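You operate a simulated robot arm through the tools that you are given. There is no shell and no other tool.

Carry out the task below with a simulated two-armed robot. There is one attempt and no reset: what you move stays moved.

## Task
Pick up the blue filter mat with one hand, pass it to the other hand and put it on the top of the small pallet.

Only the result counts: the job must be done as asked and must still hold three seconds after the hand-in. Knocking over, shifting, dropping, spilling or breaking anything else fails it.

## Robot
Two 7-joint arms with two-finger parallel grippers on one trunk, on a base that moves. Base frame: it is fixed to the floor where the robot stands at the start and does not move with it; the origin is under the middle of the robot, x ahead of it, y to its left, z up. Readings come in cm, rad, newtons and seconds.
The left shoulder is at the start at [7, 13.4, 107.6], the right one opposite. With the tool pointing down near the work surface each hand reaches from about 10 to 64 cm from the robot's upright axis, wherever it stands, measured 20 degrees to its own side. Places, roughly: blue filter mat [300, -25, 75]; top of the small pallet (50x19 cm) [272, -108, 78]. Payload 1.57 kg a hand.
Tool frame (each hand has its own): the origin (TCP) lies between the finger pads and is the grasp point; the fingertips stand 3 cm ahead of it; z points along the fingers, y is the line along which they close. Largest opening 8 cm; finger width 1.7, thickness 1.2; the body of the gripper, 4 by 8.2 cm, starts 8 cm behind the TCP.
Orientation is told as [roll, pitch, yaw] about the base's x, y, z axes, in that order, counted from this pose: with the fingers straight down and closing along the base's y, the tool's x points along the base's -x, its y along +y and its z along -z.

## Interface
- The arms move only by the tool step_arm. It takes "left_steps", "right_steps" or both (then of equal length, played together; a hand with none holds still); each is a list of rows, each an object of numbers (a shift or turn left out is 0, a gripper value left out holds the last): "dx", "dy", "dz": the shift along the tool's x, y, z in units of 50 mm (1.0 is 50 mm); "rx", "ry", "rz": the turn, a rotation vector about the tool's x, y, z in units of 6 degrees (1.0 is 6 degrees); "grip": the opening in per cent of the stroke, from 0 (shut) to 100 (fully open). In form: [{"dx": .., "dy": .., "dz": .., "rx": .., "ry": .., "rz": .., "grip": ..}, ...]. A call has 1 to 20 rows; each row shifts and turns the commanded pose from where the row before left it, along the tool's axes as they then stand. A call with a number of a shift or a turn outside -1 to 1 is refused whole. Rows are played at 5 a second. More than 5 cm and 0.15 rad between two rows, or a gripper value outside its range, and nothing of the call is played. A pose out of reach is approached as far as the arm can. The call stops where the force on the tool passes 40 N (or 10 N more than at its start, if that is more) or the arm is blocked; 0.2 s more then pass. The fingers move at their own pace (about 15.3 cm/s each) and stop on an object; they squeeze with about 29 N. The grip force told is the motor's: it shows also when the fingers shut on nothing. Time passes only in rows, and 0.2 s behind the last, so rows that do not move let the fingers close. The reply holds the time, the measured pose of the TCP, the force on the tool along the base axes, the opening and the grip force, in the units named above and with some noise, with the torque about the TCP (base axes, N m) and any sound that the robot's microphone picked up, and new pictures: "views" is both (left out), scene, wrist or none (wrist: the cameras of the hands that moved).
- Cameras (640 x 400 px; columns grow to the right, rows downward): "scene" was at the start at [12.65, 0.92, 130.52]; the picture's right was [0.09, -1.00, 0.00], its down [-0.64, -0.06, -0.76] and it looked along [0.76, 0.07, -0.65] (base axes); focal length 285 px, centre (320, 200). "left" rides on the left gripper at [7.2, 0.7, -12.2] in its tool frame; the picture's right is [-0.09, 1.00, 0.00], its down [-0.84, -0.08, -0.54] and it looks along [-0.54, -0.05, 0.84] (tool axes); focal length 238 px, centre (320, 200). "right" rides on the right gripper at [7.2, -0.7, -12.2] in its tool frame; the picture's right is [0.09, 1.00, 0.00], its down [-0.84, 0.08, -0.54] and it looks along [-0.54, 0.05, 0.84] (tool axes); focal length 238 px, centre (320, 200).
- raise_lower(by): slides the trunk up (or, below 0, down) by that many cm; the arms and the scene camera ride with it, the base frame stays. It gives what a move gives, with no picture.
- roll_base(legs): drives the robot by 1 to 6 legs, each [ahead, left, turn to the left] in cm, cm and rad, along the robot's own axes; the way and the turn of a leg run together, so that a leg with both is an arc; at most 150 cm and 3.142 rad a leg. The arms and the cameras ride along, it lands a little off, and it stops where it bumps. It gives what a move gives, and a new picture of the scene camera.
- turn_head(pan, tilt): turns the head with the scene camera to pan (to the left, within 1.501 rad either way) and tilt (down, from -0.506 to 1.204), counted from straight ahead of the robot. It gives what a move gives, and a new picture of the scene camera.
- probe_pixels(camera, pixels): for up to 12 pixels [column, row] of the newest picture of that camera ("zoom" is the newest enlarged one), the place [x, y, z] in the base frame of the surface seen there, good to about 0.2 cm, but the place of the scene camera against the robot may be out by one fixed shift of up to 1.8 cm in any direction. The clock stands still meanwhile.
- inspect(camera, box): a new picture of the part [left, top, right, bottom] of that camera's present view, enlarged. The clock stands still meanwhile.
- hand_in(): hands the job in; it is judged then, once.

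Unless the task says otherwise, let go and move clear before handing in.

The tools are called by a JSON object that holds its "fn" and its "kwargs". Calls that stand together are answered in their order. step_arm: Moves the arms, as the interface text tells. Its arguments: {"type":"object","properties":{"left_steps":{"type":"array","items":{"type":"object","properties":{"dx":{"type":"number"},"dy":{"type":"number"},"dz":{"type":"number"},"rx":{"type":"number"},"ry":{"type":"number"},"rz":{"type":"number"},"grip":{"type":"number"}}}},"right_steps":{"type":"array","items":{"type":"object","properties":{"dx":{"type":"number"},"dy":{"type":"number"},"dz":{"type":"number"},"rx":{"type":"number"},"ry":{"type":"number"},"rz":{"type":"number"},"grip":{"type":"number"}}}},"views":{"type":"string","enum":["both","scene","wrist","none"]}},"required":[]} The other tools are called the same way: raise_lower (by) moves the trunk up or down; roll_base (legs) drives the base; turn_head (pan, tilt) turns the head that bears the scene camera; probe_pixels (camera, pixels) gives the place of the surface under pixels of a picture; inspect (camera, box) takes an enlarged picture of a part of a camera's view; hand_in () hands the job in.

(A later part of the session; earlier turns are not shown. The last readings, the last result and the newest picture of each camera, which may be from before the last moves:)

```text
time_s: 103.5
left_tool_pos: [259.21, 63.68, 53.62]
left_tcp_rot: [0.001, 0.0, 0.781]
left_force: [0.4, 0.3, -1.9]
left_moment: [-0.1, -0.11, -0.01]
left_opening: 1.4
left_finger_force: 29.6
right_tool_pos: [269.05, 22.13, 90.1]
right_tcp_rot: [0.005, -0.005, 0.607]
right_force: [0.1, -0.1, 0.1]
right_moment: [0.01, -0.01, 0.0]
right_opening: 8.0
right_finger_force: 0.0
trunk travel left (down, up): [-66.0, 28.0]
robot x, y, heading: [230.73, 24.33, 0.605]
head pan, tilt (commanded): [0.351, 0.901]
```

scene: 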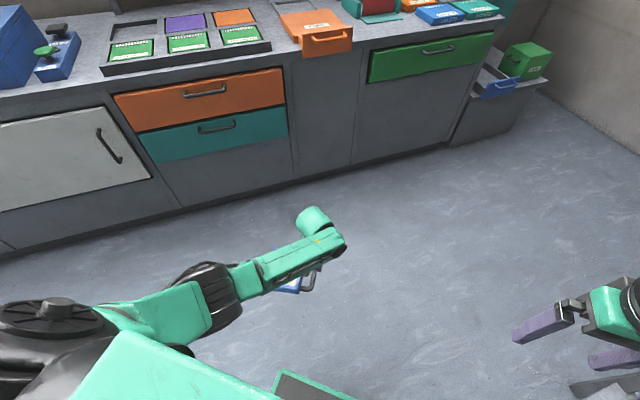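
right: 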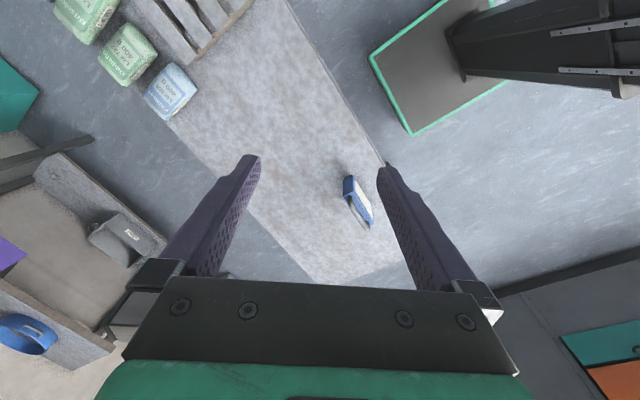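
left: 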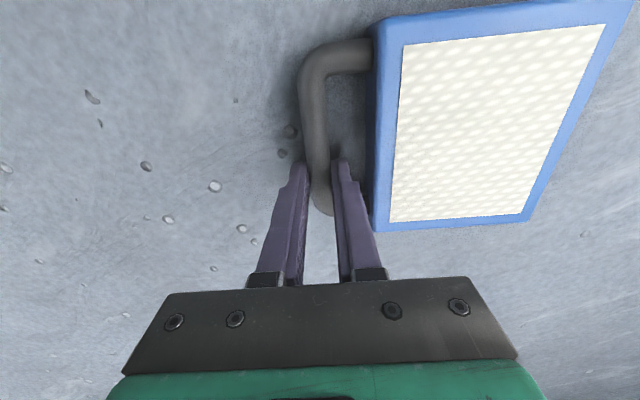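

The mat is held steadily at z≈53.6. The earlier loss came from the arm swinging round while turning, so I'll carry it with base and trunk only, lay it flat on the free left part of the table, and test the handover postures with empty hands first. Raising the trunk 28 cm.

{"fn": "raise_lower", "kwargs": {"by": 28}}

{"fn": "turn_head", "kwargs": {"pan": 0.2, "tilt": 0.9}}

```text
time_s: 106.4
left_tool_pos: [259.24, 63.65, 81.52]
left_tcp_rot: [-0.002, 0.001, 0.782]
left_force: [0.1, -0.5, -2.8]
left_moment: [-0.05, -0.13, -0.02]
left_opening: 1.38
left_finger_force: 29.4
right_tool_pos: [269.2, 22.1, 118.18]
right_tcp_rot: [0.005, -0.005, 0.605]
right_force: [0.2, 0.1, -0.5]
right_moment: [0.0, 0.04, 0.02]
right_opening: 8.0
right_finger_force: 0.1
trunk travel left (down, up): [-94.0, 0.0]
robot x, y, heading: [231.23, 24.3, 0.607]
head pan, tilt (commanded): [0.351, 0.901]
```

```text
time_s: 107.1
left_tool_pos: [259.13, 63.82, 81.66]
left_tcp_rot: [-0.001, 0.0, 0.781]
left_force: [0.1, -0.1, -1.8]
left_moment: [-0.08, -0.12, 0.0]
left_opening: 1.42
left_finger_force: 29.1
right_tool_pos: [269.09, 22.07, 118.19]
right_tcp_rot: [0.007, -0.007, 0.607]
right_force: [-0.9, 0.0, 0.5]
right_moment: [-0.01, -0.01, -0.01]
right_opening: 8.01
right_finger_force: 0.0
trunk travel left (down, up): [-94.0, 0.0]
robot x, y, heading: [231.21, 24.96, 0.601]
head pan, tilt (commanded): [0.201, 0.901]
```

scene: 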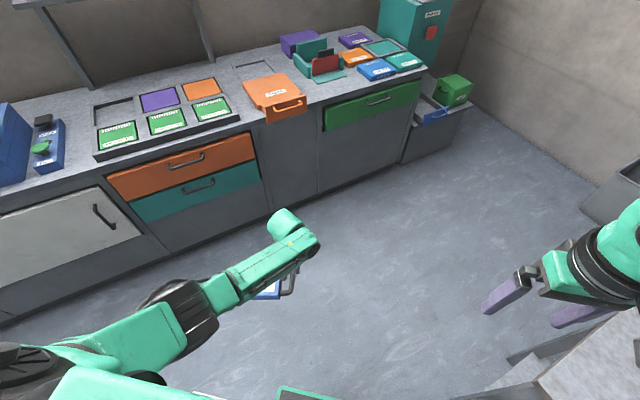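

The mat is held level at z≈81.6. I'll turn the base in place to face the table, with the mat passing left of it.

{"fn": "roll_base", "kwargs": {"legs": [[0, 0, -0.44], [0, 0, -0.44]]}}

```text
time_s: 110.0
left_tool_pos: [279.28, 27.94, 81.62]
left_tcp_rot: [0.0, -0.001, -0.098]
left_force: [0.6, 0.4, -1.4]
left_moment: [-0.13, -0.05, -0.03]
left_opening: 1.4
left_finger_force: 29.0
right_tool_pos: [253.62, -6.31, 118.19]
right_tcp_rot: [0.004, -0.004, -0.271]
right_force: [0.9, 1.2, -0.1]
right_moment: [0.0, -0.04, 0.0]
right_opening: 7.99
right_finger_force: 0.0
trunk travel left (down, up): [-94.0, 0.0]
robot x, y, heading: [231.22, 24.61, -0.269]
head pan, tilt (commanded): [0.201, 0.901]
```

scene: 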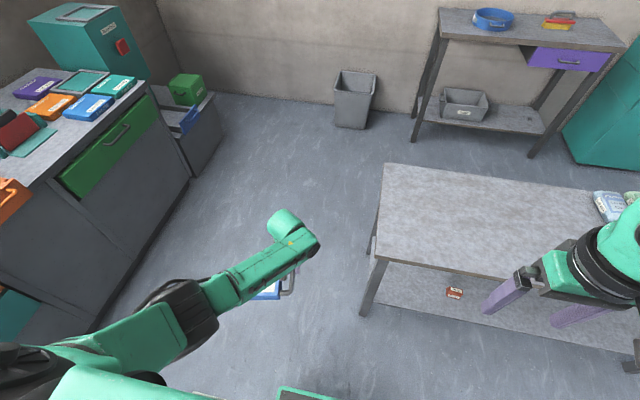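

Still held at 1.4 cm. I'll slide the base right and ahead so the mat comes over the free left part of the table with about 6 cm clearance.

{"fn": "roll_base", "kwargs": {"legs": [[0, -40, 0], [29, -17, 0]]}}

```text
time_s: 114.3
left_tool_pos: [291.72, -34.0, 81.63]
left_tcp_rot: [-0.002, -0.003, -0.096]
left_force: [0.0, -0.6, -2.0]
left_moment: [-0.09, -0.02, -0.02]
left_opening: 1.4
left_finger_force: 28.6
right_tool_pos: [266.18, -68.15, 118.32]
right_tcp_rot: [0.003, -0.006, -0.271]
right_force: [0.2, 0.0, 0.3]
right_moment: [0.0, 0.01, 0.03]
right_opening: 7.98
right_finger_force: 0.0
trunk travel left (down, up): [-94.0, 0.0]
robot x, y, heading: [243.71, -37.8, -0.271]
head pan, tilt (commanded): [0.201, 0.901]
```

scene: 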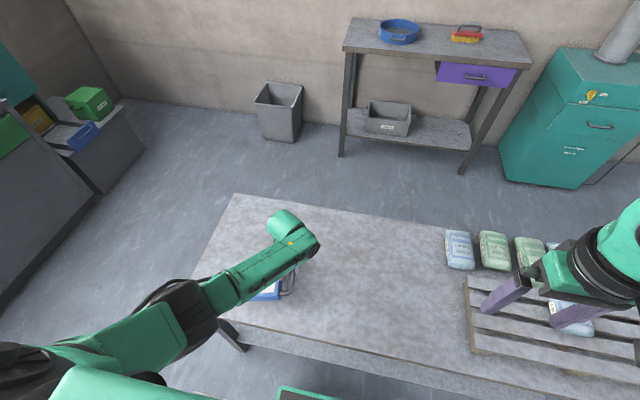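

The mat is fully over the table (TCP at [291.7, -34.0], edge well inside). Contact should come at TCP z≈75.5, so I'll lower 6 cm.

{"fn": "raise_lower", "kwargs": {"by": -6}}

{"fn": "inspect", "kwargs": {"camera": "left", "box": [0, 0, 640, 400]}}

```text
time_s: 115.3
left_tool_pos: [291.76, -34.07, 75.56]
left_tcp_rot: [-0.001, 0.0, -0.097]
left_force: [0.4, 0.0, -1.9]
left_moment: [-0.14, -0.04, 0.02]
left_opening: 1.41
left_finger_force: 28.8
right_tool_pos: [266.28, -68.25, 112.09]
right_tcp_rot: [0.008, -0.006, -0.27]
right_force: [-0.7, 0.3, -0.2]
right_moment: [-0.02, -0.01, -0.03]
right_opening: 8.0
right_finger_force: 0.1
trunk travel left (down, up): [-88.0, 6.0]
robot x, y, heading: [243.62, -37.11, -0.275]
head pan, tilt (commanded): [0.201, 0.901]
```

```text
1.00 times, centred on (320, 200) of left (not enlarged: the box is as wide or as high as the picture)
```

zoom: 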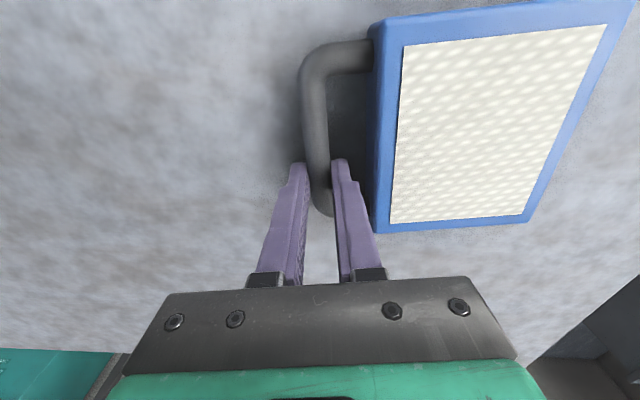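

The mat is about touching the table. I'll open just to 2.8 cm so the inner finger doesn't push the frame, then raise the trunk a little.

{"fn": "step_arm", "kwargs": {"left_steps": [{"grip": 35}, {}, {}], "views": "wrist"}}

{"fn": "raise_lower", "kwargs": {"by": 6}}

```text
time_s: 116.1
left_tool_pos: [291.94, -34.11, 75.66]
left_tcp_rot: [0.002, 0.001, -0.097]
left_force: [0.2, -0.4, 0.3]
left_moment: [0.03, 0.01, 0.01]
left_opening: 2.8
left_finger_force: 0.1
right_tool_pos: [266.29, -68.26, 112.13]
right_tcp_rot: [0.006, -0.006, -0.27]
right_force: [-0.6, -0.8, -0.2]
right_moment: [0.0, 0.0, 0.0]
right_opening: 7.99
right_finger_force: 0.0
trunk travel left (down, up): [-88.0, 6.0]
robot x, y, heading: [244.01, -37.02, -0.27]
head pan, tilt (commanded): [0.201, 0.901]
```

left: 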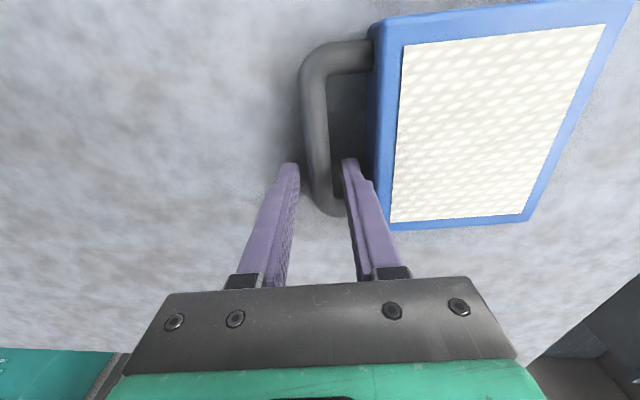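

```text
time_s: 117.1
left_tool_pos: [291.94, -33.96, 81.63]
left_tcp_rot: [0.002, 0.0, -0.095]
left_force: [0.0, 0.0, 0.7]
left_moment: [-0.01, 0.0, -0.01]
left_opening: 2.83
left_finger_force: 0.1
right_tool_pos: [266.33, -68.49, 118.23]
right_tcp_rot: [0.006, -0.005, -0.271]
right_force: [0.5, -0.1, 0.0]
right_moment: [0.01, 0.02, -0.01]
right_opening: 8.03
right_finger_force: 0.1
trunk travel left (down, up): [-94.0, 0.0]
robot x, y, heading: [243.98, -37.17, -0.271]
head pan, tilt (commanded): [0.201, 0.901]
```

The mat rests flat on the table. Now with the empty left hand I'll test postures: first lift the hand 32 cm by the arm and look at the arm's shape.

{"fn": "step_arm", "kwargs": {"left_steps": [{"dz": -0.8}, {"dz": -0.8}, {"dz": -0.8}, {"dz": -0.8}], "views": "scene"}}

{"fn": "step_arm", "kwargs": {"left_steps": [{"dz": -0.8}, {"dz": -0.8}, {"dz": -0.8}, {"dz": -0.8}], "views": "scene"}}

```text
time_s: 118.1
left_tool_pos: [291.98, -33.96, 97.47]
left_tcp_rot: [0.0, 0.001, -0.096]
left_force: [0.4, -1.2, 0.7]
left_moment: [0.01, -0.02, -0.01]
left_opening: 2.8
left_finger_force: 0.0
right_tool_pos: [266.21, -68.37, 118.15]
right_tcp_rot: [0.004, -0.006, -0.27]
right_force: [0.4, 0.5, 0.5]
right_moment: [0.01, -0.02, 0.02]
right_opening: 7.99
right_finger_force: 0.1
trunk travel left (down, up): [-94.0, 0.0]
robot x, y, heading: [244.16, -37.4, -0.271]
head pan, tilt (commanded): [0.201, 0.901]
```

scene: 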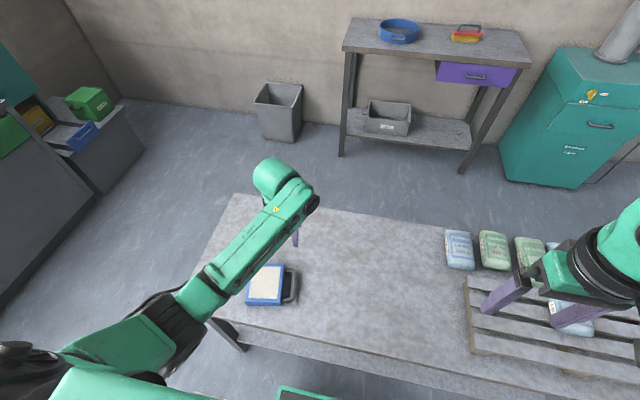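

```text
time_s: 119.1
left_tool_pos: [291.82, -34.04, 113.4]
left_tcp_rot: [0.001, 0.0, -0.098]
left_force: [-0.7, 0.2, -0.5]
left_moment: [0.03, 0.03, -0.01]
left_opening: 2.81
left_finger_force: 0.1
right_tool_pos: [266.2, -68.36, 118.26]
right_tcp_rot: [0.005, -0.006, -0.271]
right_force: [0.9, -0.1, -1.1]
right_moment: [0.02, -0.04, -0.01]
right_opening: 8.03
right_finger_force: 0.0
trunk travel left (down, up): [-94.0, 0.0]
robot x, y, heading: [243.68, -37.62, -0.268]
head pan, tilt (commanded): [0.201, 0.901]
```

scene: 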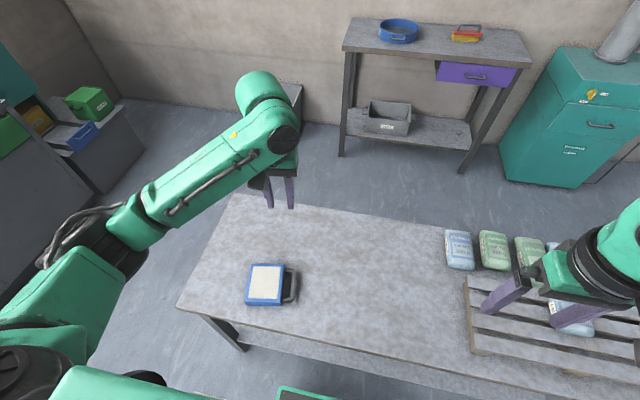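

The arm's shape changes smoothly with height, and the mat lies flat at (270, 285) with the handle on the right. Now I'll test the roll (fingers turning to point right) with the empty left hand in stages.

{"fn": "step_arm", "kwargs": {"left_steps": [{"rx": 1}, {"rx": 1}, {"rx": 1}, {"rx": 1}, {"rx": 1}], "views": "scene"}}

{"fn": "step_arm", "kwargs": {"left_steps": [{"rx": 1}, {"rx": 1}, {"rx": 1}, {"rx": 1}, {"rx": 1}], "views": "scene"}}

{"fn": "step_arm", "kwargs": {"left_steps": [{"rx": 1}, {"rx": 1}, {"rx": 1}, {"rx": 1}, {"rx": 1}], "views": "scene"}}

```text
time_s: 120.3
left_tool_pos: [291.87, -33.93, 113.6]
left_tcp_rot: [-0.527, 0.0, -0.096]
left_force: [-0.1, -0.1, -0.2]
left_moment: [0.02, -0.01, 0.0]
left_opening: 2.82
left_finger_force: 0.1
right_tool_pos: [266.3, -68.24, 118.14]
right_tcp_rot: [0.003, -0.007, -0.27]
right_force: [0.0, 0.7, 0.1]
right_moment: [0.01, 0.0, -0.02]
right_opening: 7.99
right_finger_force: 0.1
trunk travel left (down, up): [-94.0, 0.0]
robot x, y, heading: [243.77, -37.64, -0.269]
head pan, tilt (commanded): [0.201, 0.901]
```

scene: 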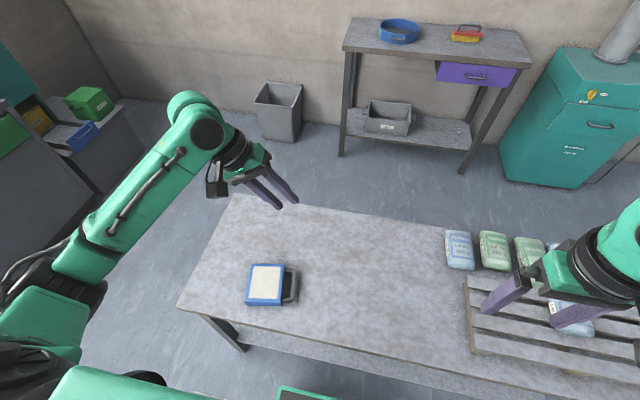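

```text
time_s: 121.5
left_tool_pos: [291.94, -34.05, 113.55]
left_tcp_rot: [-1.049, 0.001, -0.095]
left_force: [1.0, 0.4, -0.2]
left_moment: [0.02, -0.01, 0.01]
left_opening: 2.8
left_finger_force: 0.0
right_tool_pos: [266.39, -68.2, 118.21]
right_tcp_rot: [0.003, -0.005, -0.27]
right_force: [0.5, 0.4, -0.4]
right_moment: [0.03, 0.02, 0.03]
right_opening: 8.0
right_finger_force: 0.1
trunk travel left (down, up): [-94.0, 0.0]
robot x, y, heading: [243.8, -37.64, -0.269]
head pan, tilt (commanded): [0.201, 0.901]
```

scene: 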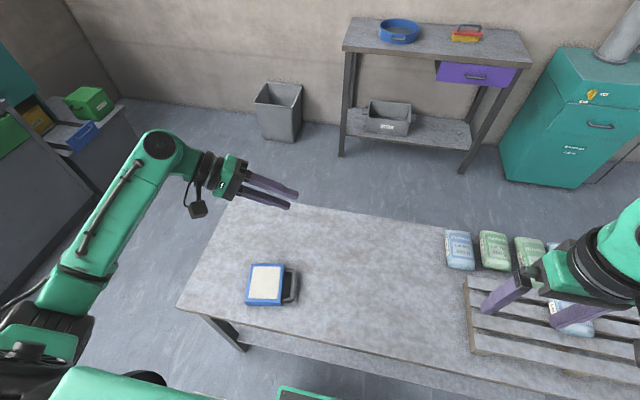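

```text
time_s: 122.7
left_tool_pos: [291.83, -34.04, 113.65]
left_tcp_rot: [-1.573, -0.001, -0.095]
left_force: [-0.2, 0.2, -0.3]
left_moment: [-0.03, -0.03, 0.02]
left_opening: 2.82
left_finger_force: 0.1
right_tool_pos: [266.4, -68.38, 118.24]
right_tcp_rot: [0.005, -0.005, -0.271]
right_force: [0.3, -0.1, -0.3]
right_moment: [-0.01, -0.02, 0.02]
right_opening: 8.01
right_finger_force: 0.0
trunk travel left (down, up): [-94.0, 0.0]
robot x, y, heading: [243.61, -37.13, -0.272]
head pan, tilt (commanded): [0.201, 0.901]
```

scene: 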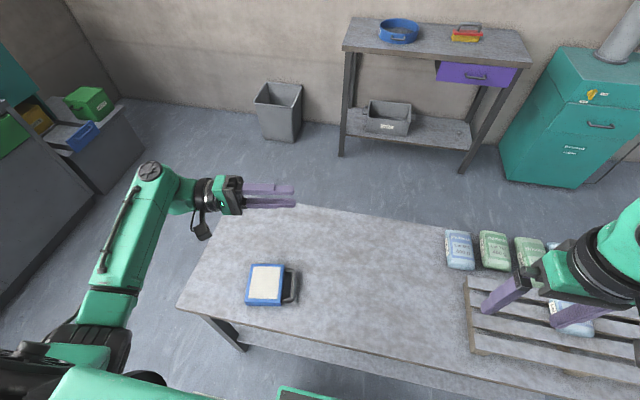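

The left hand rolled a full 90° smoothly, staying on its spot. Now I'll test moving it 8 cm right and 10 cm down in this posture, as it would hold the mat upright for the handover.

{"fn": "step_arm", "kwargs": {"left_steps": [{"dy": 0.6, "dz": 0.5}, {"dy": 0.6, "dz": 0.5}, {"dy": 0.8, "dz": 0.6}], "views": "scene"}}

```text
time_s: 123.5
left_tool_pos: [291.25, -42.11, 103.37]
left_tcp_rot: [-1.569, 0.0, -0.095]
left_force: [-0.1, 0.0, -0.4]
left_moment: [0.0, -0.01, 0.03]
left_opening: 2.82
left_finger_force: 0.1
right_tool_pos: [266.34, -68.48, 118.09]
right_tcp_rot: [0.007, -0.005, -0.269]
right_force: [-0.6, -0.4, 0.3]
right_moment: [0.06, 0.05, 0.0]
right_opening: 8.01
right_finger_force: 0.0
trunk travel left (down, up): [-94.0, 0.0]
robot x, y, heading: [243.98, -37.45, -0.269]
head pan, tilt (commanded): [0.201, 0.901]
```

scene: 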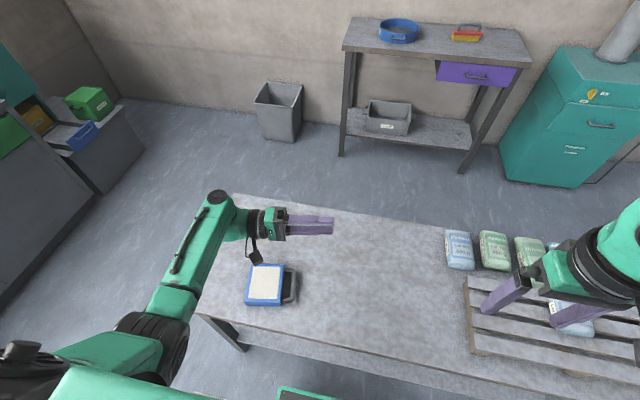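

That works too. Now I'll test the right hand going to the pre-handover spot, 16 cm above where it would straddle the upright mat, with matching yaw.

{"fn": "step_arm", "kwargs": {"right_steps": [{"rz": -0.83, "grip": 100}, {"rz": -0.83}, {"dx": -0.506, "dy": 0.769, "dz": 0.114}, {"dx": -0.506, "dy": 0.769, "dz": 0.114}, {"dx": -0.506, "dy": 0.769, "dz": 0.114}, {"dx": -0.506, "dy": 0.769, "dz": 0.114}, {"dx": -0.506, "dy": 0.769, "dz": 0.114}, {"dx": -0.506, "dy": 0.769, "dz": 0.114}, {"dx": -0.506, "dy": 0.769, "dz": 0.114}]}}

```text
time_s: 125.5
left_tool_pos: [291.38, -41.78, 103.35]
left_tcp_rot: [-1.573, 0.002, -0.096]
left_force: [0.3, 0.4, -0.3]
left_moment: [-0.02, 0.0, -0.01]
left_opening: 2.8
left_finger_force: 0.0
right_tool_pos: [286.79, -42.98, 114.48]
right_tcp_rot: [0.003, -0.006, -0.097]
right_force: [0.5, 0.1, 0.8]
right_moment: [-0.01, 0.0, -0.01]
right_opening: 7.99
right_finger_force: 0.0
trunk travel left (down, up): [-94.0, 0.0]
robot x, y, heading: [243.94, -37.82, -0.272]
head pan, tilt (commanded): [0.201, 0.901]
```

scene: 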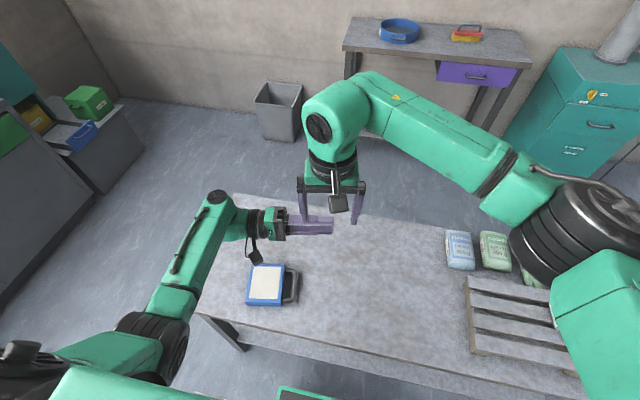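
right: 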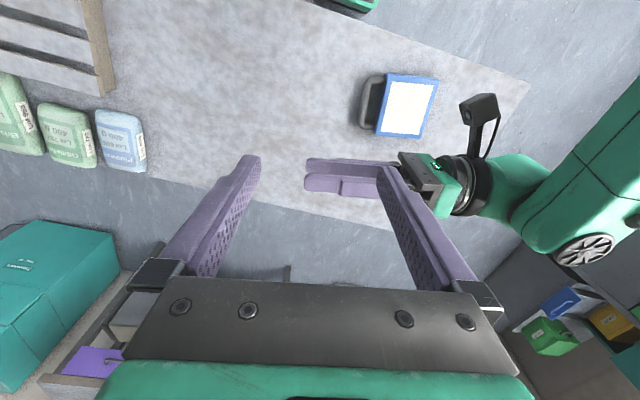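

Both handover postures are reachable without conflict. I'll withdraw the right hand, then bring the left back up and over the mat.

{"fn": "step_arm", "kwargs": {"right_steps": [{"dx": 0.506, "dy": -0.769, "dz": -0.114}, {"dx": 0.506, "dy": -0.769, "dz": -0.114}, {"dx": 0.506, "dy": -0.769, "dz": -0.114}, {"dx": 0.506, "dy": -0.769, "dz": -0.114}, {"dx": 0.506, "dy": -0.769, "dz": -0.114}, {"dx": 0.506, "dy": -0.769, "dz": -0.114}], "views": "none"}}

{"fn": "step_arm", "kwargs": {"left_steps": [{"dy": -0.8, "dz": -0.6}, {"dy": -0.6, "dz": -0.5}, {"dy": -0.6, "dz": -0.5}, {"rx": -1}, {"rx": -1}, {"rx": -1}, {"rx": -1}, {"rx": -1}, {"rx": -1}, {"rx": -1}, {"rx": -1}, {"rx": -1}, {"rx": -1}, {"rx": -1}, {"rx": -1}, {"rx": -1}, {"rx": -1}, {"rx": -1}], "views": "wrist"}}

```text
time_s: 126.9
left_tool_pos: [291.01, -42.11, 103.55]
left_tcp_rot: [-1.569, -0.002, -0.096]
left_force: [-0.9, 0.0, 0.4]
left_moment: [0.01, 0.0, 0.03]
left_opening: 2.78
left_finger_force: 0.2
right_tool_pos: [268.78, -65.11, 117.56]
right_tcp_rot: [0.005, -0.007, -0.094]
right_force: [0.3, 0.1, 0.1]
right_moment: [0.03, -0.03, -0.01]
right_opening: 7.98
right_finger_force: 0.1
trunk travel left (down, up): [-94.0, 0.0]
robot x, y, heading: [244.06, -37.28, -0.269]
head pan, tilt (commanded): [0.201, 0.901]
```

```text
time_s: 130.7
left_tool_pos: [291.95, -34.19, 113.69]
left_tcp_rot: [0.003, 0.001, -0.096]
left_force: [-0.5, -0.2, -0.4]
left_moment: [0.01, 0.01, 0.01]
left_opening: 2.79
left_finger_force: 0.0
right_tool_pos: [269.08, -65.01, 117.61]
right_tcp_rot: [0.005, -0.008, -0.097]
right_force: [-0.3, -0.3, 0.0]
right_moment: [-0.02, -0.01, -0.01]
right_opening: 7.99
right_finger_force: 0.0
trunk travel left (down, up): [-94.0, 0.0]
robot x, y, heading: [243.71, -37.61, -0.271]
head pan, tilt (commanded): [0.201, 0.901]
```

left: 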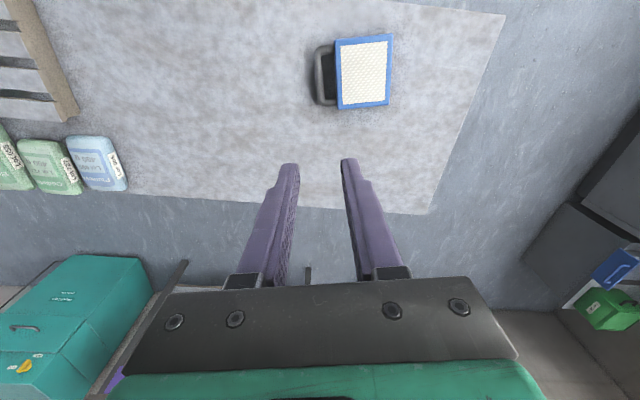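

The left hand is back level above the mat (handle at px (325, 75)). I'll descend to about 12 cm above the grasp height and check the alignment.

{"fn": "step_arm", "kwargs": {"left_steps": [{"dz": 0.857}, {"dz": 0.857}, {"dz": 0.857}, {"dz": 0.857}, {"dz": 0.857}, {"dz": 0.857}, {}], "views": "wrist"}}

```text
time_s: 132.3
left_tool_pos: [291.98, -34.12, 87.84]
left_tcp_rot: [0.001, 0.0, -0.095]
left_force: [-0.3, 0.3, -0.1]
left_moment: [0.01, 0.03, -0.02]
left_opening: 2.79
left_finger_force: 0.1
right_tool_pos: [269.09, -64.98, 117.71]
right_tcp_rot: [0.004, -0.008, -0.096]
right_force: [-0.2, 0.6, 0.9]
right_moment: [-0.01, 0.0, 0.02]
right_opening: 8.0
right_finger_force: 0.0
trunk travel left (down, up): [-94.0, 0.0]
robot x, y, heading: [243.66, -37.26, -0.271]
head pan, tilt (commanded): [0.201, 0.901]
```

left: 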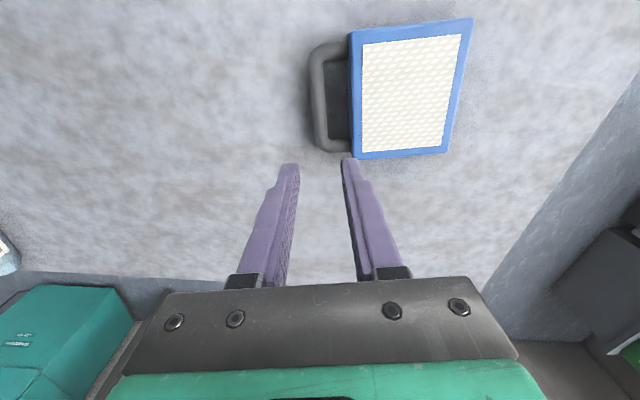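

{"fn": "probe_pixels", "kwargs": {"camera": "left", "pixels": [[316, 65], [317, 85], [319, 105], [321, 125], [326, 143], [352, 60], [354, 100], [355, 145], [338, 90], [353, 35], [467, 25], [440, 148]]}}

```text
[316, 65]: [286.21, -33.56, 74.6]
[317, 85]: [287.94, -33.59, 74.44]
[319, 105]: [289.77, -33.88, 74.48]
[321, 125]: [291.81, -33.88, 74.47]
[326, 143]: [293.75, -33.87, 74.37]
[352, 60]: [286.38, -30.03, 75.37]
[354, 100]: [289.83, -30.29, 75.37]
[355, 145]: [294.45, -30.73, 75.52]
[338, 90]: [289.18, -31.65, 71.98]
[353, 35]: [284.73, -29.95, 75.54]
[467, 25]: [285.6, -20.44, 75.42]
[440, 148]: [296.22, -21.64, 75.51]
```

The bar is 0.2 cm to the left of the finger mid-line; I'll nudge by that and descend 12.2 cm, then close.

{"fn": "step_arm", "kwargs": {"left_steps": [{"dz": 0.6, "dy": 0.04}, {"dz": 0.6}, {"dz": 0.6}, {"dz": 0.4}, {"dz": 0.25}, {}], "views": "wrist"}}

```text
time_s: 133.7
left_tool_pos: [290.68, -33.35, 75.73]
left_tcp_rot: [0.0, 0.001, -0.095]
left_force: [-0.8, 0.1, 0.0]
left_moment: [-0.02, -0.04, -0.02]
left_opening: 2.78
left_finger_force: 0.1
left hand out of reach, approached as far as the arm can: row 4, 5
right_tool_pos: [269.03, -65.0, 117.78]
right_tcp_rot: [0.003, -0.006, -0.096]
right_force: [-0.1, 0.1, -1.0]
right_moment: [0.04, -0.01, 0.01]
right_opening: 8.01
right_finger_force: 0.1
trunk travel left (down, up): [-94.0, 0.0]
robot x, y, heading: [243.58, -37.35, -0.269]
head pan, tilt (commanded): [0.201, 0.901]
```

left: 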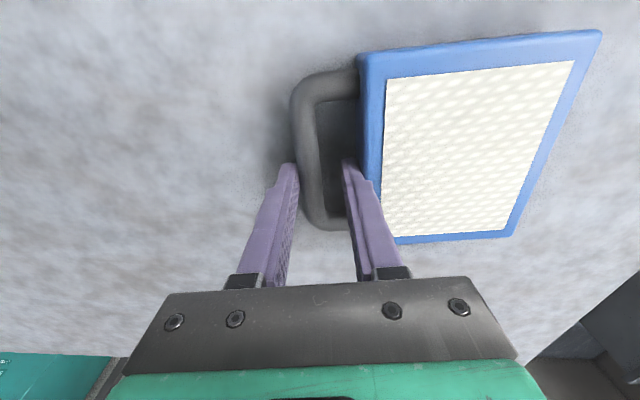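

The arm ran out of reach downward with the trunk fully up, drifting 1.3 cm back. I'll lift 12 cm, lower the trunk 10 cm instead, and re-align.

{"fn": "step_arm", "kwargs": {"left_steps": [{"dz": -0.6}, {"dz": -0.6}, {"dz": -0.6}, {"dz": -0.6}, {}], "views": "none"}}

{"fn": "raise_lower", "kwargs": {"by": -8}}

```text
time_s: 134.9
left_tool_pos: [290.86, -33.41, 87.57]
left_tcp_rot: [-0.001, -0.001, -0.097]
left_force: [-0.3, 0.0, 0.0]
left_moment: [-0.04, 0.02, -0.01]
left_opening: 2.82
left_finger_force: 0.1
right_tool_pos: [269.12, -64.99, 117.62]
right_tcp_rot: [0.005, -0.008, -0.096]
right_force: [-0.4, 0.8, -0.3]
right_moment: [0.01, 0.03, -0.01]
right_opening: 7.98
right_finger_force: 0.3
trunk travel left (down, up): [-94.0, 0.0]
robot x, y, heading: [243.72, -37.64, -0.277]
head pan, tilt (commanded): [0.201, 0.901]
```

```text
time_s: 136.1
left_tool_pos: [290.73, -33.4, 79.65]
left_tcp_rot: [0.001, 0.0, -0.096]
left_force: [-0.5, 0.3, -0.2]
left_moment: [0.03, -0.01, 0.02]
left_opening: 2.82
left_finger_force: 0.2
right_tool_pos: [269.08, -65.04, 109.56]
right_tcp_rot: [0.004, -0.007, -0.096]
right_force: [0.8, -0.3, -0.1]
right_moment: [-0.01, -0.03, -0.02]
right_opening: 8.0
right_finger_force: 0.0
trunk travel left (down, up): [-86.0, 8.0]
robot x, y, heading: [244.26, -37.61, -0.265]
head pan, tilt (commanded): [0.201, 0.901]
```

The hand is at z 79.65, tips just above the bar. I'll check the bar position once more from here.

{"fn": "inspect", "kwargs": {"camera": "left", "box": [220, 40, 420, 165]}}

{"fn": "probe_pixels", "kwargs": {"camera": "left", "pixels": [[308, 100], [309, 120], [311, 140], [314, 160], [320, 180], [366, 120], [368, 160], [305, 90]]}}

```text
3.20 times, centred on (320, 102) of left
```

zoom: 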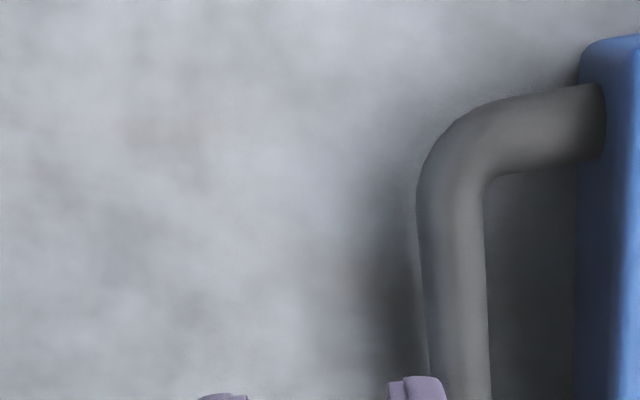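

```text
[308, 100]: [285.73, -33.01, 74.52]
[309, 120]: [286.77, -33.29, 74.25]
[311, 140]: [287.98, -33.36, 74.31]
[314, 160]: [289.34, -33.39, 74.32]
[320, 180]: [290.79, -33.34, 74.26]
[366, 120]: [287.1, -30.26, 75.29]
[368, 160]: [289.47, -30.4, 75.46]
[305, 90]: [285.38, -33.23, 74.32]
```

The fresh zoom shows the bar now to the right of where I expected relative to the fingertips (zoom x 425–490), so the mat may have shifted slightly. I'll take a full new wrist picture and re-probe.

{"fn": "step_arm", "kwargs": {"left_steps": [{}], "views": "both"}}

```text
time_s: 136.5
left_tool_pos: [290.79, -33.35, 79.62]
left_tcp_rot: [0.001, 0.0, -0.096]
left_force: [0.9, 0.0, 0.5]
left_moment: [-0.01, -0.02, 0.0]
left_opening: 2.78
left_finger_force: 0.0
right_tool_pos: [269.1, -64.92, 109.7]
right_tcp_rot: [0.004, -0.009, -0.096]
right_force: [0.8, 0.1, 0.6]
right_moment: [-0.01, 0.01, 0.02]
right_opening: 8.03
right_finger_force: 0.0
trunk travel left (down, up): [-86.0, 8.0]
robot x, y, heading: [243.61, -37.48, -0.27]
head pan, tilt (commanded): [0.201, 0.901]
```

scene: 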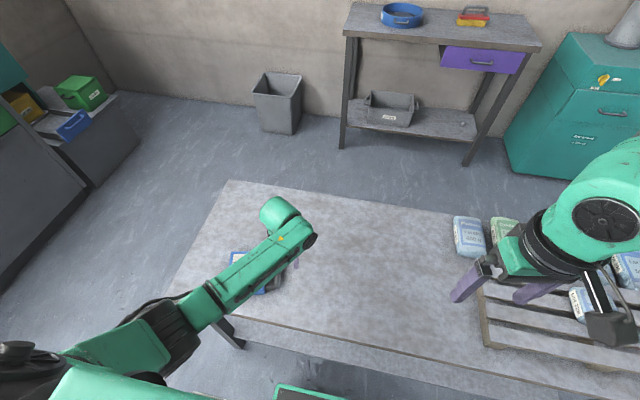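
left: 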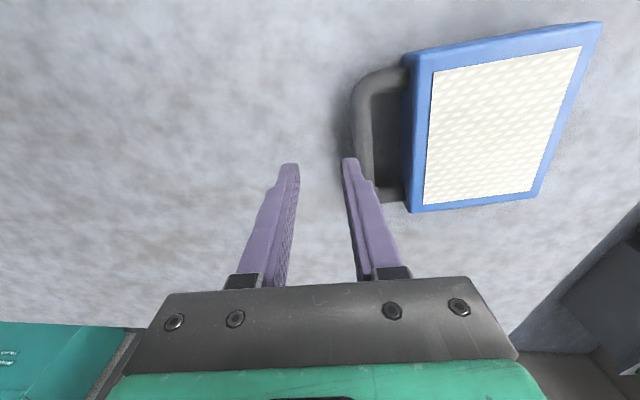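

The mat has slid a couple of centimetres to the left on the table (bar at px 352–375), dragged as the arm came back from its limit. I'll probe its new position.

{"fn": "probe_pixels", "kwargs": {"camera": "left", "pixels": [[362, 95], [362, 110], [363, 125], [365, 150], [408, 70], [410, 120], [412, 165], [405, 55], [597, 27], [535, 190], [390, 120], [410, 208]]}}

```text
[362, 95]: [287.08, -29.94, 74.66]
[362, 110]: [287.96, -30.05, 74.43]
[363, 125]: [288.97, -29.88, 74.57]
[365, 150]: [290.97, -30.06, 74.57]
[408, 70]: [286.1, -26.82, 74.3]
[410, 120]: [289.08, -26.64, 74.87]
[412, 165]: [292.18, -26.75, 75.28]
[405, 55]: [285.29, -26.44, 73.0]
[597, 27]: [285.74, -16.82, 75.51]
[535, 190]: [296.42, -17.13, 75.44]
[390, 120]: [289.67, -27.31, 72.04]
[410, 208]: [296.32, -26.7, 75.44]
```

The mat now has its bar at y≈-30.0, centre x≈290.7, heading about -0.03, all still flat on the table. I'll lift the hand, lower the trunk further so the arm isn't stretched, and re-centre over the far part of the bar.

{"fn": "step_arm", "kwargs": {"left_steps": [{"dz": -0.8}, {"dz": -0.8}, {"dz": -0.8, "rz": -0.66}, {"dx": -0.21, "dy": 0.333}, {"dx": -0.21, "dy": 0.333}, {}], "views": "none"}}

{"fn": "raise_lower", "kwargs": {"by": -10}}

{"fn": "step_arm", "kwargs": {"left_steps": [{}], "views": "both"}}

```text
time_s: 137.9
left_tool_pos: [293.12, -30.21, 91.63]
left_tcp_rot: [0.0, 0.0, -0.027]
left_force: [0.0, 0.0, -0.1]
left_moment: [0.0, 0.0, -0.01]
left_opening: 2.81
left_finger_force: 0.0
right_tool_pos: [269.0, -64.97, 109.64]
right_tcp_rot: [0.004, -0.007, -0.096]
right_force: [0.7, 0.3, -0.5]
right_moment: [0.01, 0.0, -0.04]
right_opening: 8.03
right_finger_force: 0.0
trunk travel left (down, up): [-86.0, 8.0]
robot x, y, heading: [243.81, -37.49, -0.273]
head pan, tilt (commanded): [0.201, 0.901]
```

```text
time_s: 139.2
left_tool_pos: [292.97, -30.27, 81.59]
left_tcp_rot: [0.0, 0.0, -0.027]
left_force: [0.1, -0.2, 0.0]
left_moment: [0.0, 0.0, 0.01]
left_opening: 2.79
left_finger_force: 0.0
right_tool_pos: [269.02, -64.87, 99.65]
right_tcp_rot: [0.004, -0.008, -0.095]
right_force: [0.3, 0.3, -0.5]
right_moment: [0.03, 0.0, -0.03]
right_opening: 8.02
right_finger_force: 0.1
trunk travel left (down, up): [-76.0, 18.0]
robot x, y, heading: [243.58, -37.52, -0.271]
head pan, tilt (commanded): [0.201, 0.901]
```

```text
time_s: 139.6
left_tool_pos: [293.03, -30.24, 81.68]
left_tcp_rot: [0.0, -0.001, -0.026]
left_force: [0.1, 0.2, -0.2]
left_moment: [-0.01, 0.02, -0.03]
left_opening: 2.79
left_finger_force: 0.0
right_tool_pos: [269.13, -64.96, 99.63]
right_tcp_rot: [0.002, -0.006, -0.097]
right_force: [-0.1, -0.5, -0.7]
right_moment: [0.0, -0.01, 0.02]
right_opening: 8.0
right_finger_force: 0.0
trunk travel left (down, up): [-76.0, 18.0]
robot x, y, heading: [244.03, -37.5, -0.27]
head pan, tilt (commanded): [0.201, 0.901]
```

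scene: 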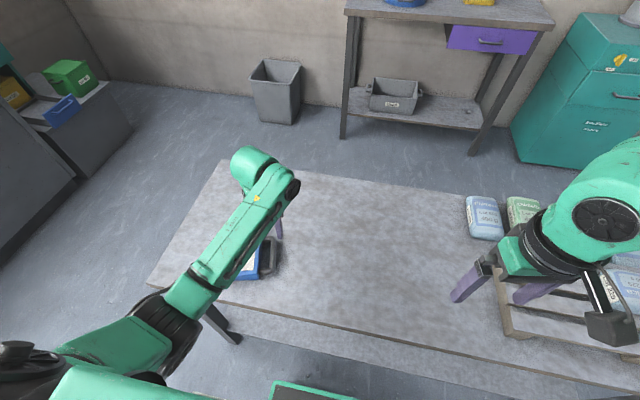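
left: 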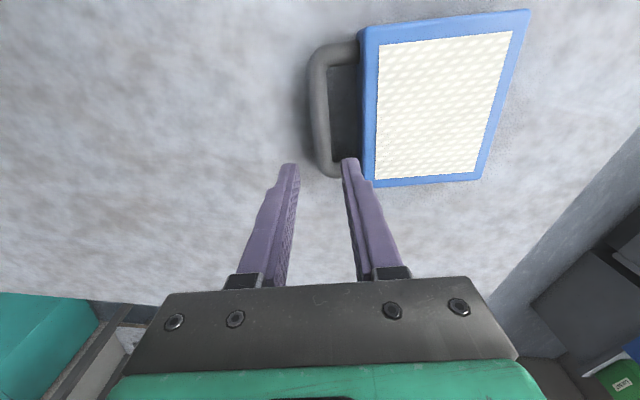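

The bar now sits between the fingertips in view (px 310–345). One last probe before descending.

{"fn": "probe_pixels", "kwargs": {"camera": "left", "pixels": [[318, 80], [319, 100], [320, 120], [323, 145], [328, 165], [364, 80], [364, 130], [366, 40]]}}

```text
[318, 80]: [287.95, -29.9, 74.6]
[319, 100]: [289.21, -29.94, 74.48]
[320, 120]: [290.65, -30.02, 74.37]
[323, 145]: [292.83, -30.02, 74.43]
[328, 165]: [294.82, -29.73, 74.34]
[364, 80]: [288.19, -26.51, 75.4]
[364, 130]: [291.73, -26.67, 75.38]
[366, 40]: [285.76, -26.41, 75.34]
```

The bar is 0.2 cm left of centre again; I'll nudge and descend 6 cm.

{"fn": "step_arm", "kwargs": {"left_steps": [{"dy": 0.04, "dz": 0.4}, {"dz": 0.4}, {"dz": 0.3}, {"dz": 0.1}, {}], "views": "wrist"}}

```text
time_s: 140.8
left_tool_pos: [293.13, -30.06, 75.55]
left_tcp_rot: [-0.001, 0.002, -0.026]
left_force: [-0.5, -0.1, -0.7]
left_moment: [0.0, -0.02, 0.01]
left_opening: 2.81
left_finger_force: 0.0
right_tool_pos: [269.09, -64.92, 99.64]
right_tcp_rot: [0.003, -0.007, -0.096]
right_force: [0.6, -0.7, -0.8]
right_moment: [0.0, -0.03, 0.02]
right_opening: 8.0
right_finger_force: 0.1
trunk travel left (down, up): [-76.0, 18.0]
robot x, y, heading: [243.56, -37.6, -0.268]
head pan, tilt (commanded): [0.201, 0.901]
```

left: 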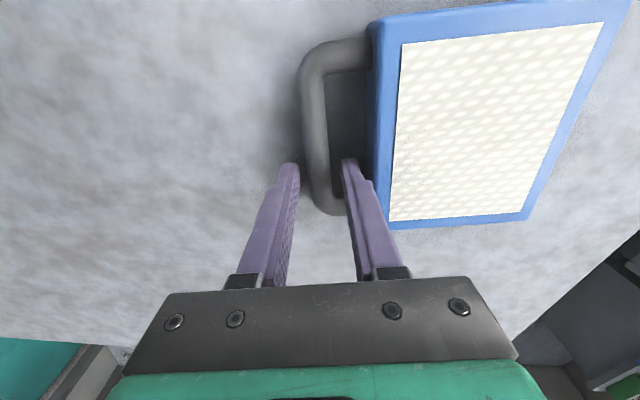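

The fingers are around the bar at z 75.55 with no load. Closing.

{"fn": "step_arm", "kwargs": {"left_steps": [{"grip": 0}, {}, {}, {}], "views": "wrist"}}

```text
time_s: 141.8
left_tool_pos: [293.07, -30.06, 75.72]
left_tcp_rot: [0.0, 0.001, -0.025]
left_force: [0.8, 0.2, -0.6]
left_moment: [0.01, 0.01, 0.01]
left_opening: 1.4
left_finger_force: 29.0
right_tool_pos: [269.11, -64.96, 99.63]
right_tcp_rot: [0.004, -0.006, -0.095]
right_force: [1.2, 0.2, -0.3]
right_moment: [0.03, -0.03, 0.01]
right_opening: 8.01
right_finger_force: 0.0
trunk travel left (down, up): [-76.0, 18.0]
robot x, y, heading: [243.73, -37.94, -0.274]
head pan, tilt (commanded): [0.201, 0.901]
```

left: 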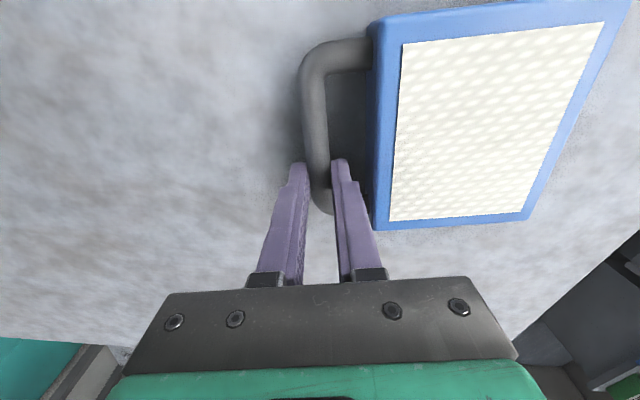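

Gripped at 1.40 cm, 29 N. I'll lift with the trunk by 18 cm.

{"fn": "raise_lower", "kwargs": {"by": 18}}

```text
time_s: 143.8
left_tool_pos: [293.11, -29.94, 93.68]
left_tcp_rot: [0.0, -0.001, -0.026]
left_force: [-0.5, -0.4, -1.9]
left_moment: [-0.11, -0.06, -0.01]
left_opening: 1.4
left_finger_force: 29.0
right_tool_pos: [269.13, -64.88, 117.8]
right_tcp_rot: [0.004, -0.008, -0.096]
right_force: [0.2, 0.7, 0.0]
right_moment: [-0.02, 0.02, 0.0]
right_opening: 8.01
right_finger_force: 0.1
trunk travel left (down, up): [-94.0, 0.0]
robot x, y, heading: [243.83, -37.51, -0.273]
head pan, tilt (commanded): [0.201, 0.901]
```

Held. Now a gentle 20 cm lift with the arm, as in the tested path.

{"fn": "step_arm", "kwargs": {"left_steps": [{"dz": -0.5}, {"dz": -0.5}, {"dz": -0.5}, {"dz": -0.5}, {"dz": -0.5}, {"dz": -0.5}, {"dz": -0.5}, {"dz": -0.5}], "views": "both"}}

```text
time_s: 145.6
left_tool_pos: [293.05, -29.91, 113.53]
left_tcp_rot: [0.001, 0.002, -0.027]
left_force: [-0.2, -0.3, -2.2]
left_moment: [-0.13, -0.06, -0.01]
left_opening: 1.38
left_finger_force: 29.6
right_tool_pos: [269.17, -64.89, 117.68]
right_tcp_rot: [0.004, -0.007, -0.095]
right_force: [0.1, -0.5, 0.7]
right_moment: [-0.03, -0.02, -0.02]
right_opening: 8.0
right_finger_force: 0.0
trunk travel left (down, up): [-94.0, 0.0]
robot x, y, heading: [243.81, -37.06, -0.266]
head pan, tilt (commanded): [0.201, 0.901]
```

scene: 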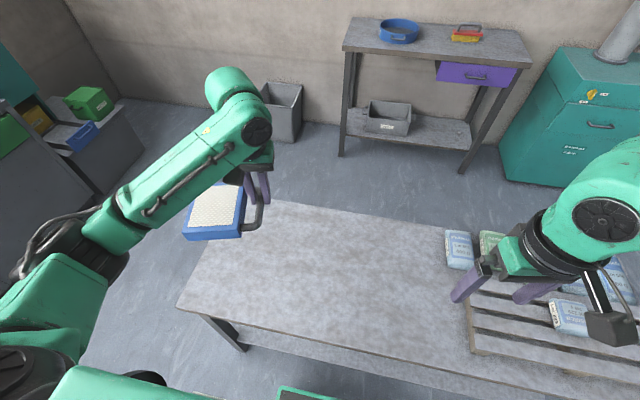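
left: 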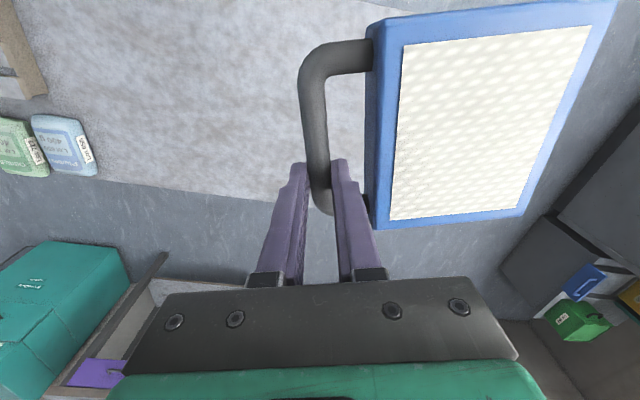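

The mat is held steady. I'll shift 5 cm to the right to match the tested spot, then begin the roll gently.

{"fn": "step_arm", "kwargs": {"left_steps": [{"dy": -0.35}, {"dy": -0.35}, {"dy": -0.3}, {"rx": 0.6}, {"rx": 0.6}, {"rx": 0.6}, {"rx": 0.6}, {"rx": 0.6}], "views": "scene"}}

```text
time_s: 147.4
left_tool_pos: [293.15, -35.0, 113.62]
left_tcp_rot: [-0.317, 0.001, -0.026]
left_force: [-0.6, 0.2, -2.1]
left_moment: [-0.11, -0.05, -0.05]
left_opening: 1.4
left_finger_force: 28.9
right_tool_pos: [269.05, -64.87, 117.78]
right_tcp_rot: [0.003, -0.007, -0.095]
right_force: [-0.1, 0.0, 0.0]
right_moment: [0.0, 0.03, 0.01]
right_opening: 8.02
right_finger_force: 0.1
trunk travel left (down, up): [-94.0, 0.0]
robot x, y, heading: [243.6, -37.37, -0.266]
head pan, tilt (commanded): [0.201, 0.901]
```

scene: 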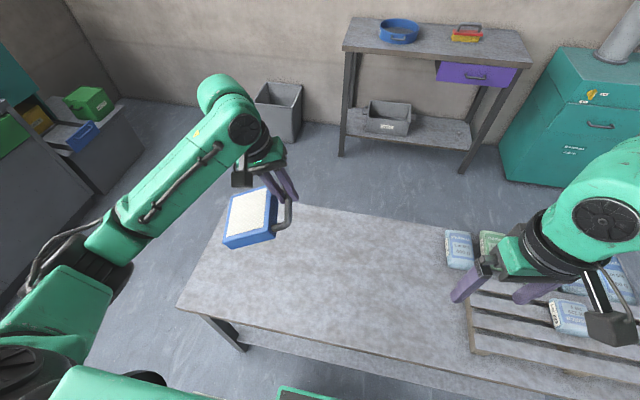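

The roll is going smoothly (roll -0.317) and the mat stays in the fingers. Continuing.

{"fn": "step_arm", "kwargs": {"left_steps": [{"rx": 0.6}, {"rx": 0.6}, {"rx": 0.6}, {"rx": 0.6}, {"rx": 0.6}, {"rx": 0.6}, {"rx": 0.6}, {"rx": 0.6}, {"rx": 0.6}, {"rx": 0.6}], "views": "scene"}}

```text
time_s: 149.6
left_tool_pos: [293.02, -34.97, 113.61]
left_tcp_rot: [-0.944, 0.002, -0.026]
left_force: [0.8, 0.6, -2.2]
left_moment: [-0.06, -0.05, 0.01]
left_opening: 1.43
left_finger_force: 29.1
right_tool_pos: [269.16, -64.93, 117.59]
right_tcp_rot: [0.003, -0.006, -0.096]
right_force: [-0.4, 0.0, -0.5]
right_moment: [-0.02, 0.01, 0.01]
right_opening: 8.0
right_finger_force: 0.1
trunk travel left (down, up): [-94.0, 0.0]
robot x, y, heading: [243.56, -37.27, -0.272]
head pan, tilt (commanded): [0.201, 0.901]
```

scene: 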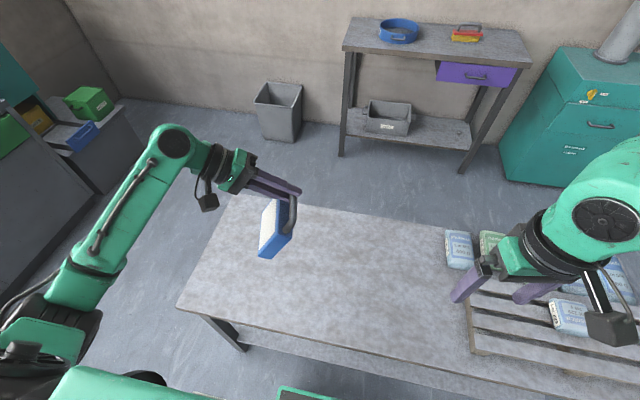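

Good: roll -0.944 with the mat swinging down. The last 36° now.

{"fn": "step_arm", "kwargs": {"left_steps": [{"rx": 0.6}, {"rx": 0.6}, {"rx": 0.6}, {"rx": 0.6}, {"rx": 0.6}, {"rx": 0.6}, {"rx": 0.6}, {"rx": 0.6}, {"rx": 0.6}, {"rx": 0.6}], "views": "both"}}

```text
time_s: 151.8
left_tool_pos: [292.95, -35.1, 113.71]
left_tcp_rot: [-1.573, -0.001, -0.025]
left_force: [-0.7, 0.6, -1.0]
left_moment: [0.07, 0.01, -0.02]
left_opening: 1.41
left_finger_force: 28.7
right_tool_pos: [269.21, -64.92, 117.68]
right_tcp_rot: [0.004, -0.009, -0.095]
right_force: [-0.8, 0.5, -0.2]
right_moment: [0.02, 0.06, -0.02]
right_opening: 8.0
right_finger_force: 0.0
trunk travel left (down, up): [-94.0, 0.0]
robot x, y, heading: [244.05, -37.28, -0.272]
head pan, tilt (commanded): [0.201, 0.901]
```

scene: 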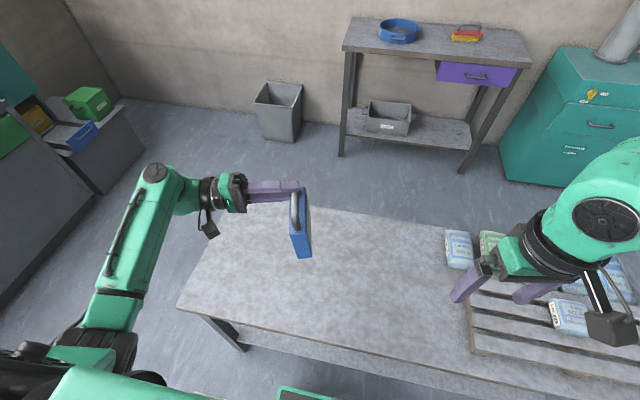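
left: 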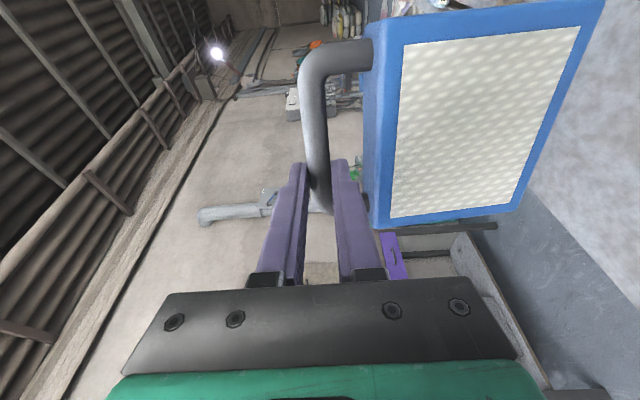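

The mat now hangs upright with the handle on top. I'll bring it 7 cm right and 10 cm down to the tested handover height.

{"fn": "step_arm", "kwargs": {"left_steps": [{"dy": 0.4, "dz": 0.28}, {"dy": 0.4, "dz": 0.28}, {"dy": 0.4, "dz": 0.28}, {"dy": 0.4, "dz": 0.28}, {"dy": 0.4, "dz": 0.28}, {}], "views": "scene"}}

```text
time_s: 153.2
left_tool_pos: [292.9, -42.03, 103.72]
left_tcp_rot: [-1.572, 0.0, -0.026]
left_force: [-0.2, 0.0, -1.2]
left_moment: [0.1, -0.03, -0.01]
left_opening: 1.43
left_finger_force: 29.3
right_tool_pos: [269.07, -64.96, 117.54]
right_tcp_rot: [0.004, -0.007, -0.097]
right_force: [0.1, -0.5, -0.1]
right_moment: [0.02, 0.0, -0.02]
right_opening: 7.99
right_finger_force: 0.2
trunk travel left (down, up): [-94.0, 0.0]
robot x, y, heading: [243.96, -37.37, -0.274]
head pan, tilt (commanded): [0.201, 0.901]
```

scene: 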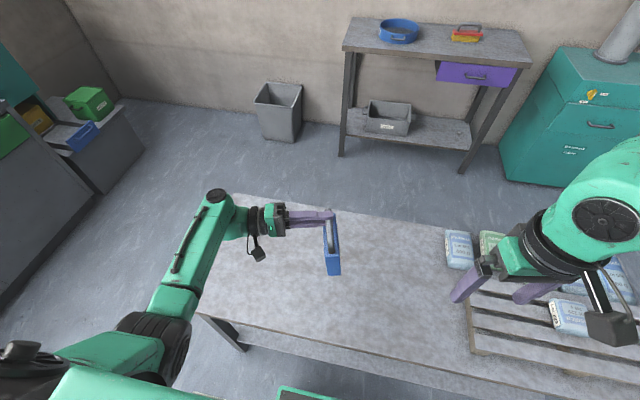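

The mat hangs at the handover spot; I estimate its bar centre at [290.5, -43.9, 103.7]. The right hand goes to its pre-handover point 16 cm above, matching yaw -0.026.

{"fn": "step_arm", "kwargs": {"right_steps": [{"rz": -0.67, "grip": 100}, {"dx": -0.529, "dy": 0.618, "dz": 0.097}, {"dx": -0.529, "dy": 0.618, "dz": 0.097}, {"dx": -0.529, "dy": 0.618, "dz": 0.097}, {"dx": -0.529, "dy": 0.618, "dz": 0.097}, {"dx": -0.529, "dy": 0.618, "dz": 0.097}, {"dx": -0.529, "dy": 0.618, "dz": 0.097}, {"dx": -0.529, "dy": 0.618, "dz": 0.097}, {}]}}

```text
time_s: 155.2
left_tool_pos: [292.99, -42.05, 103.71]
left_tcp_rot: [-1.57, 0.001, -0.026]
left_force: [0.5, 0.7, -1.9]
left_moment: [0.05, -0.07, -0.01]
left_opening: 1.42
left_finger_force: 28.6
right_tool_pos: [288.31, -43.82, 114.4]
right_tcp_rot: [0.004, -0.006, -0.025]
right_force: [-0.3, -0.4, -0.1]
right_moment: [0.01, 0.0, -0.02]
right_opening: 8.0
right_finger_force: 0.0
trunk travel left (down, up): [-94.0, 0.0]
robot x, y, heading: [244.01, -37.52, -0.271]
head pan, tilt (commanded): [0.201, 0.901]
```

scene: 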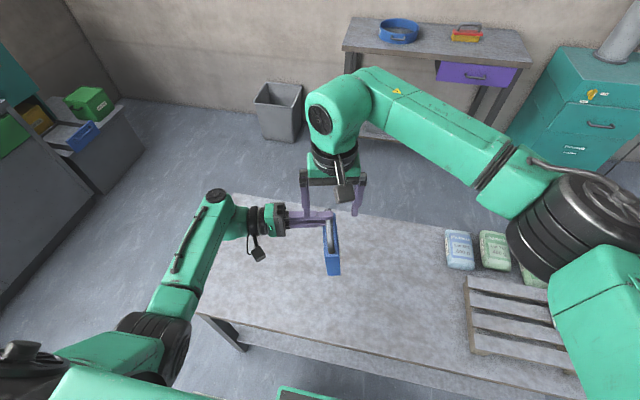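
right: 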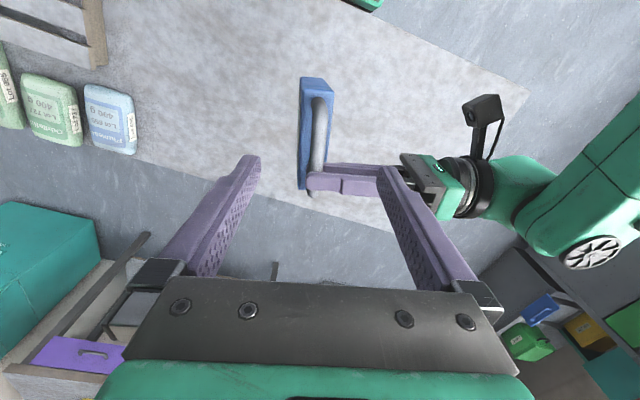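

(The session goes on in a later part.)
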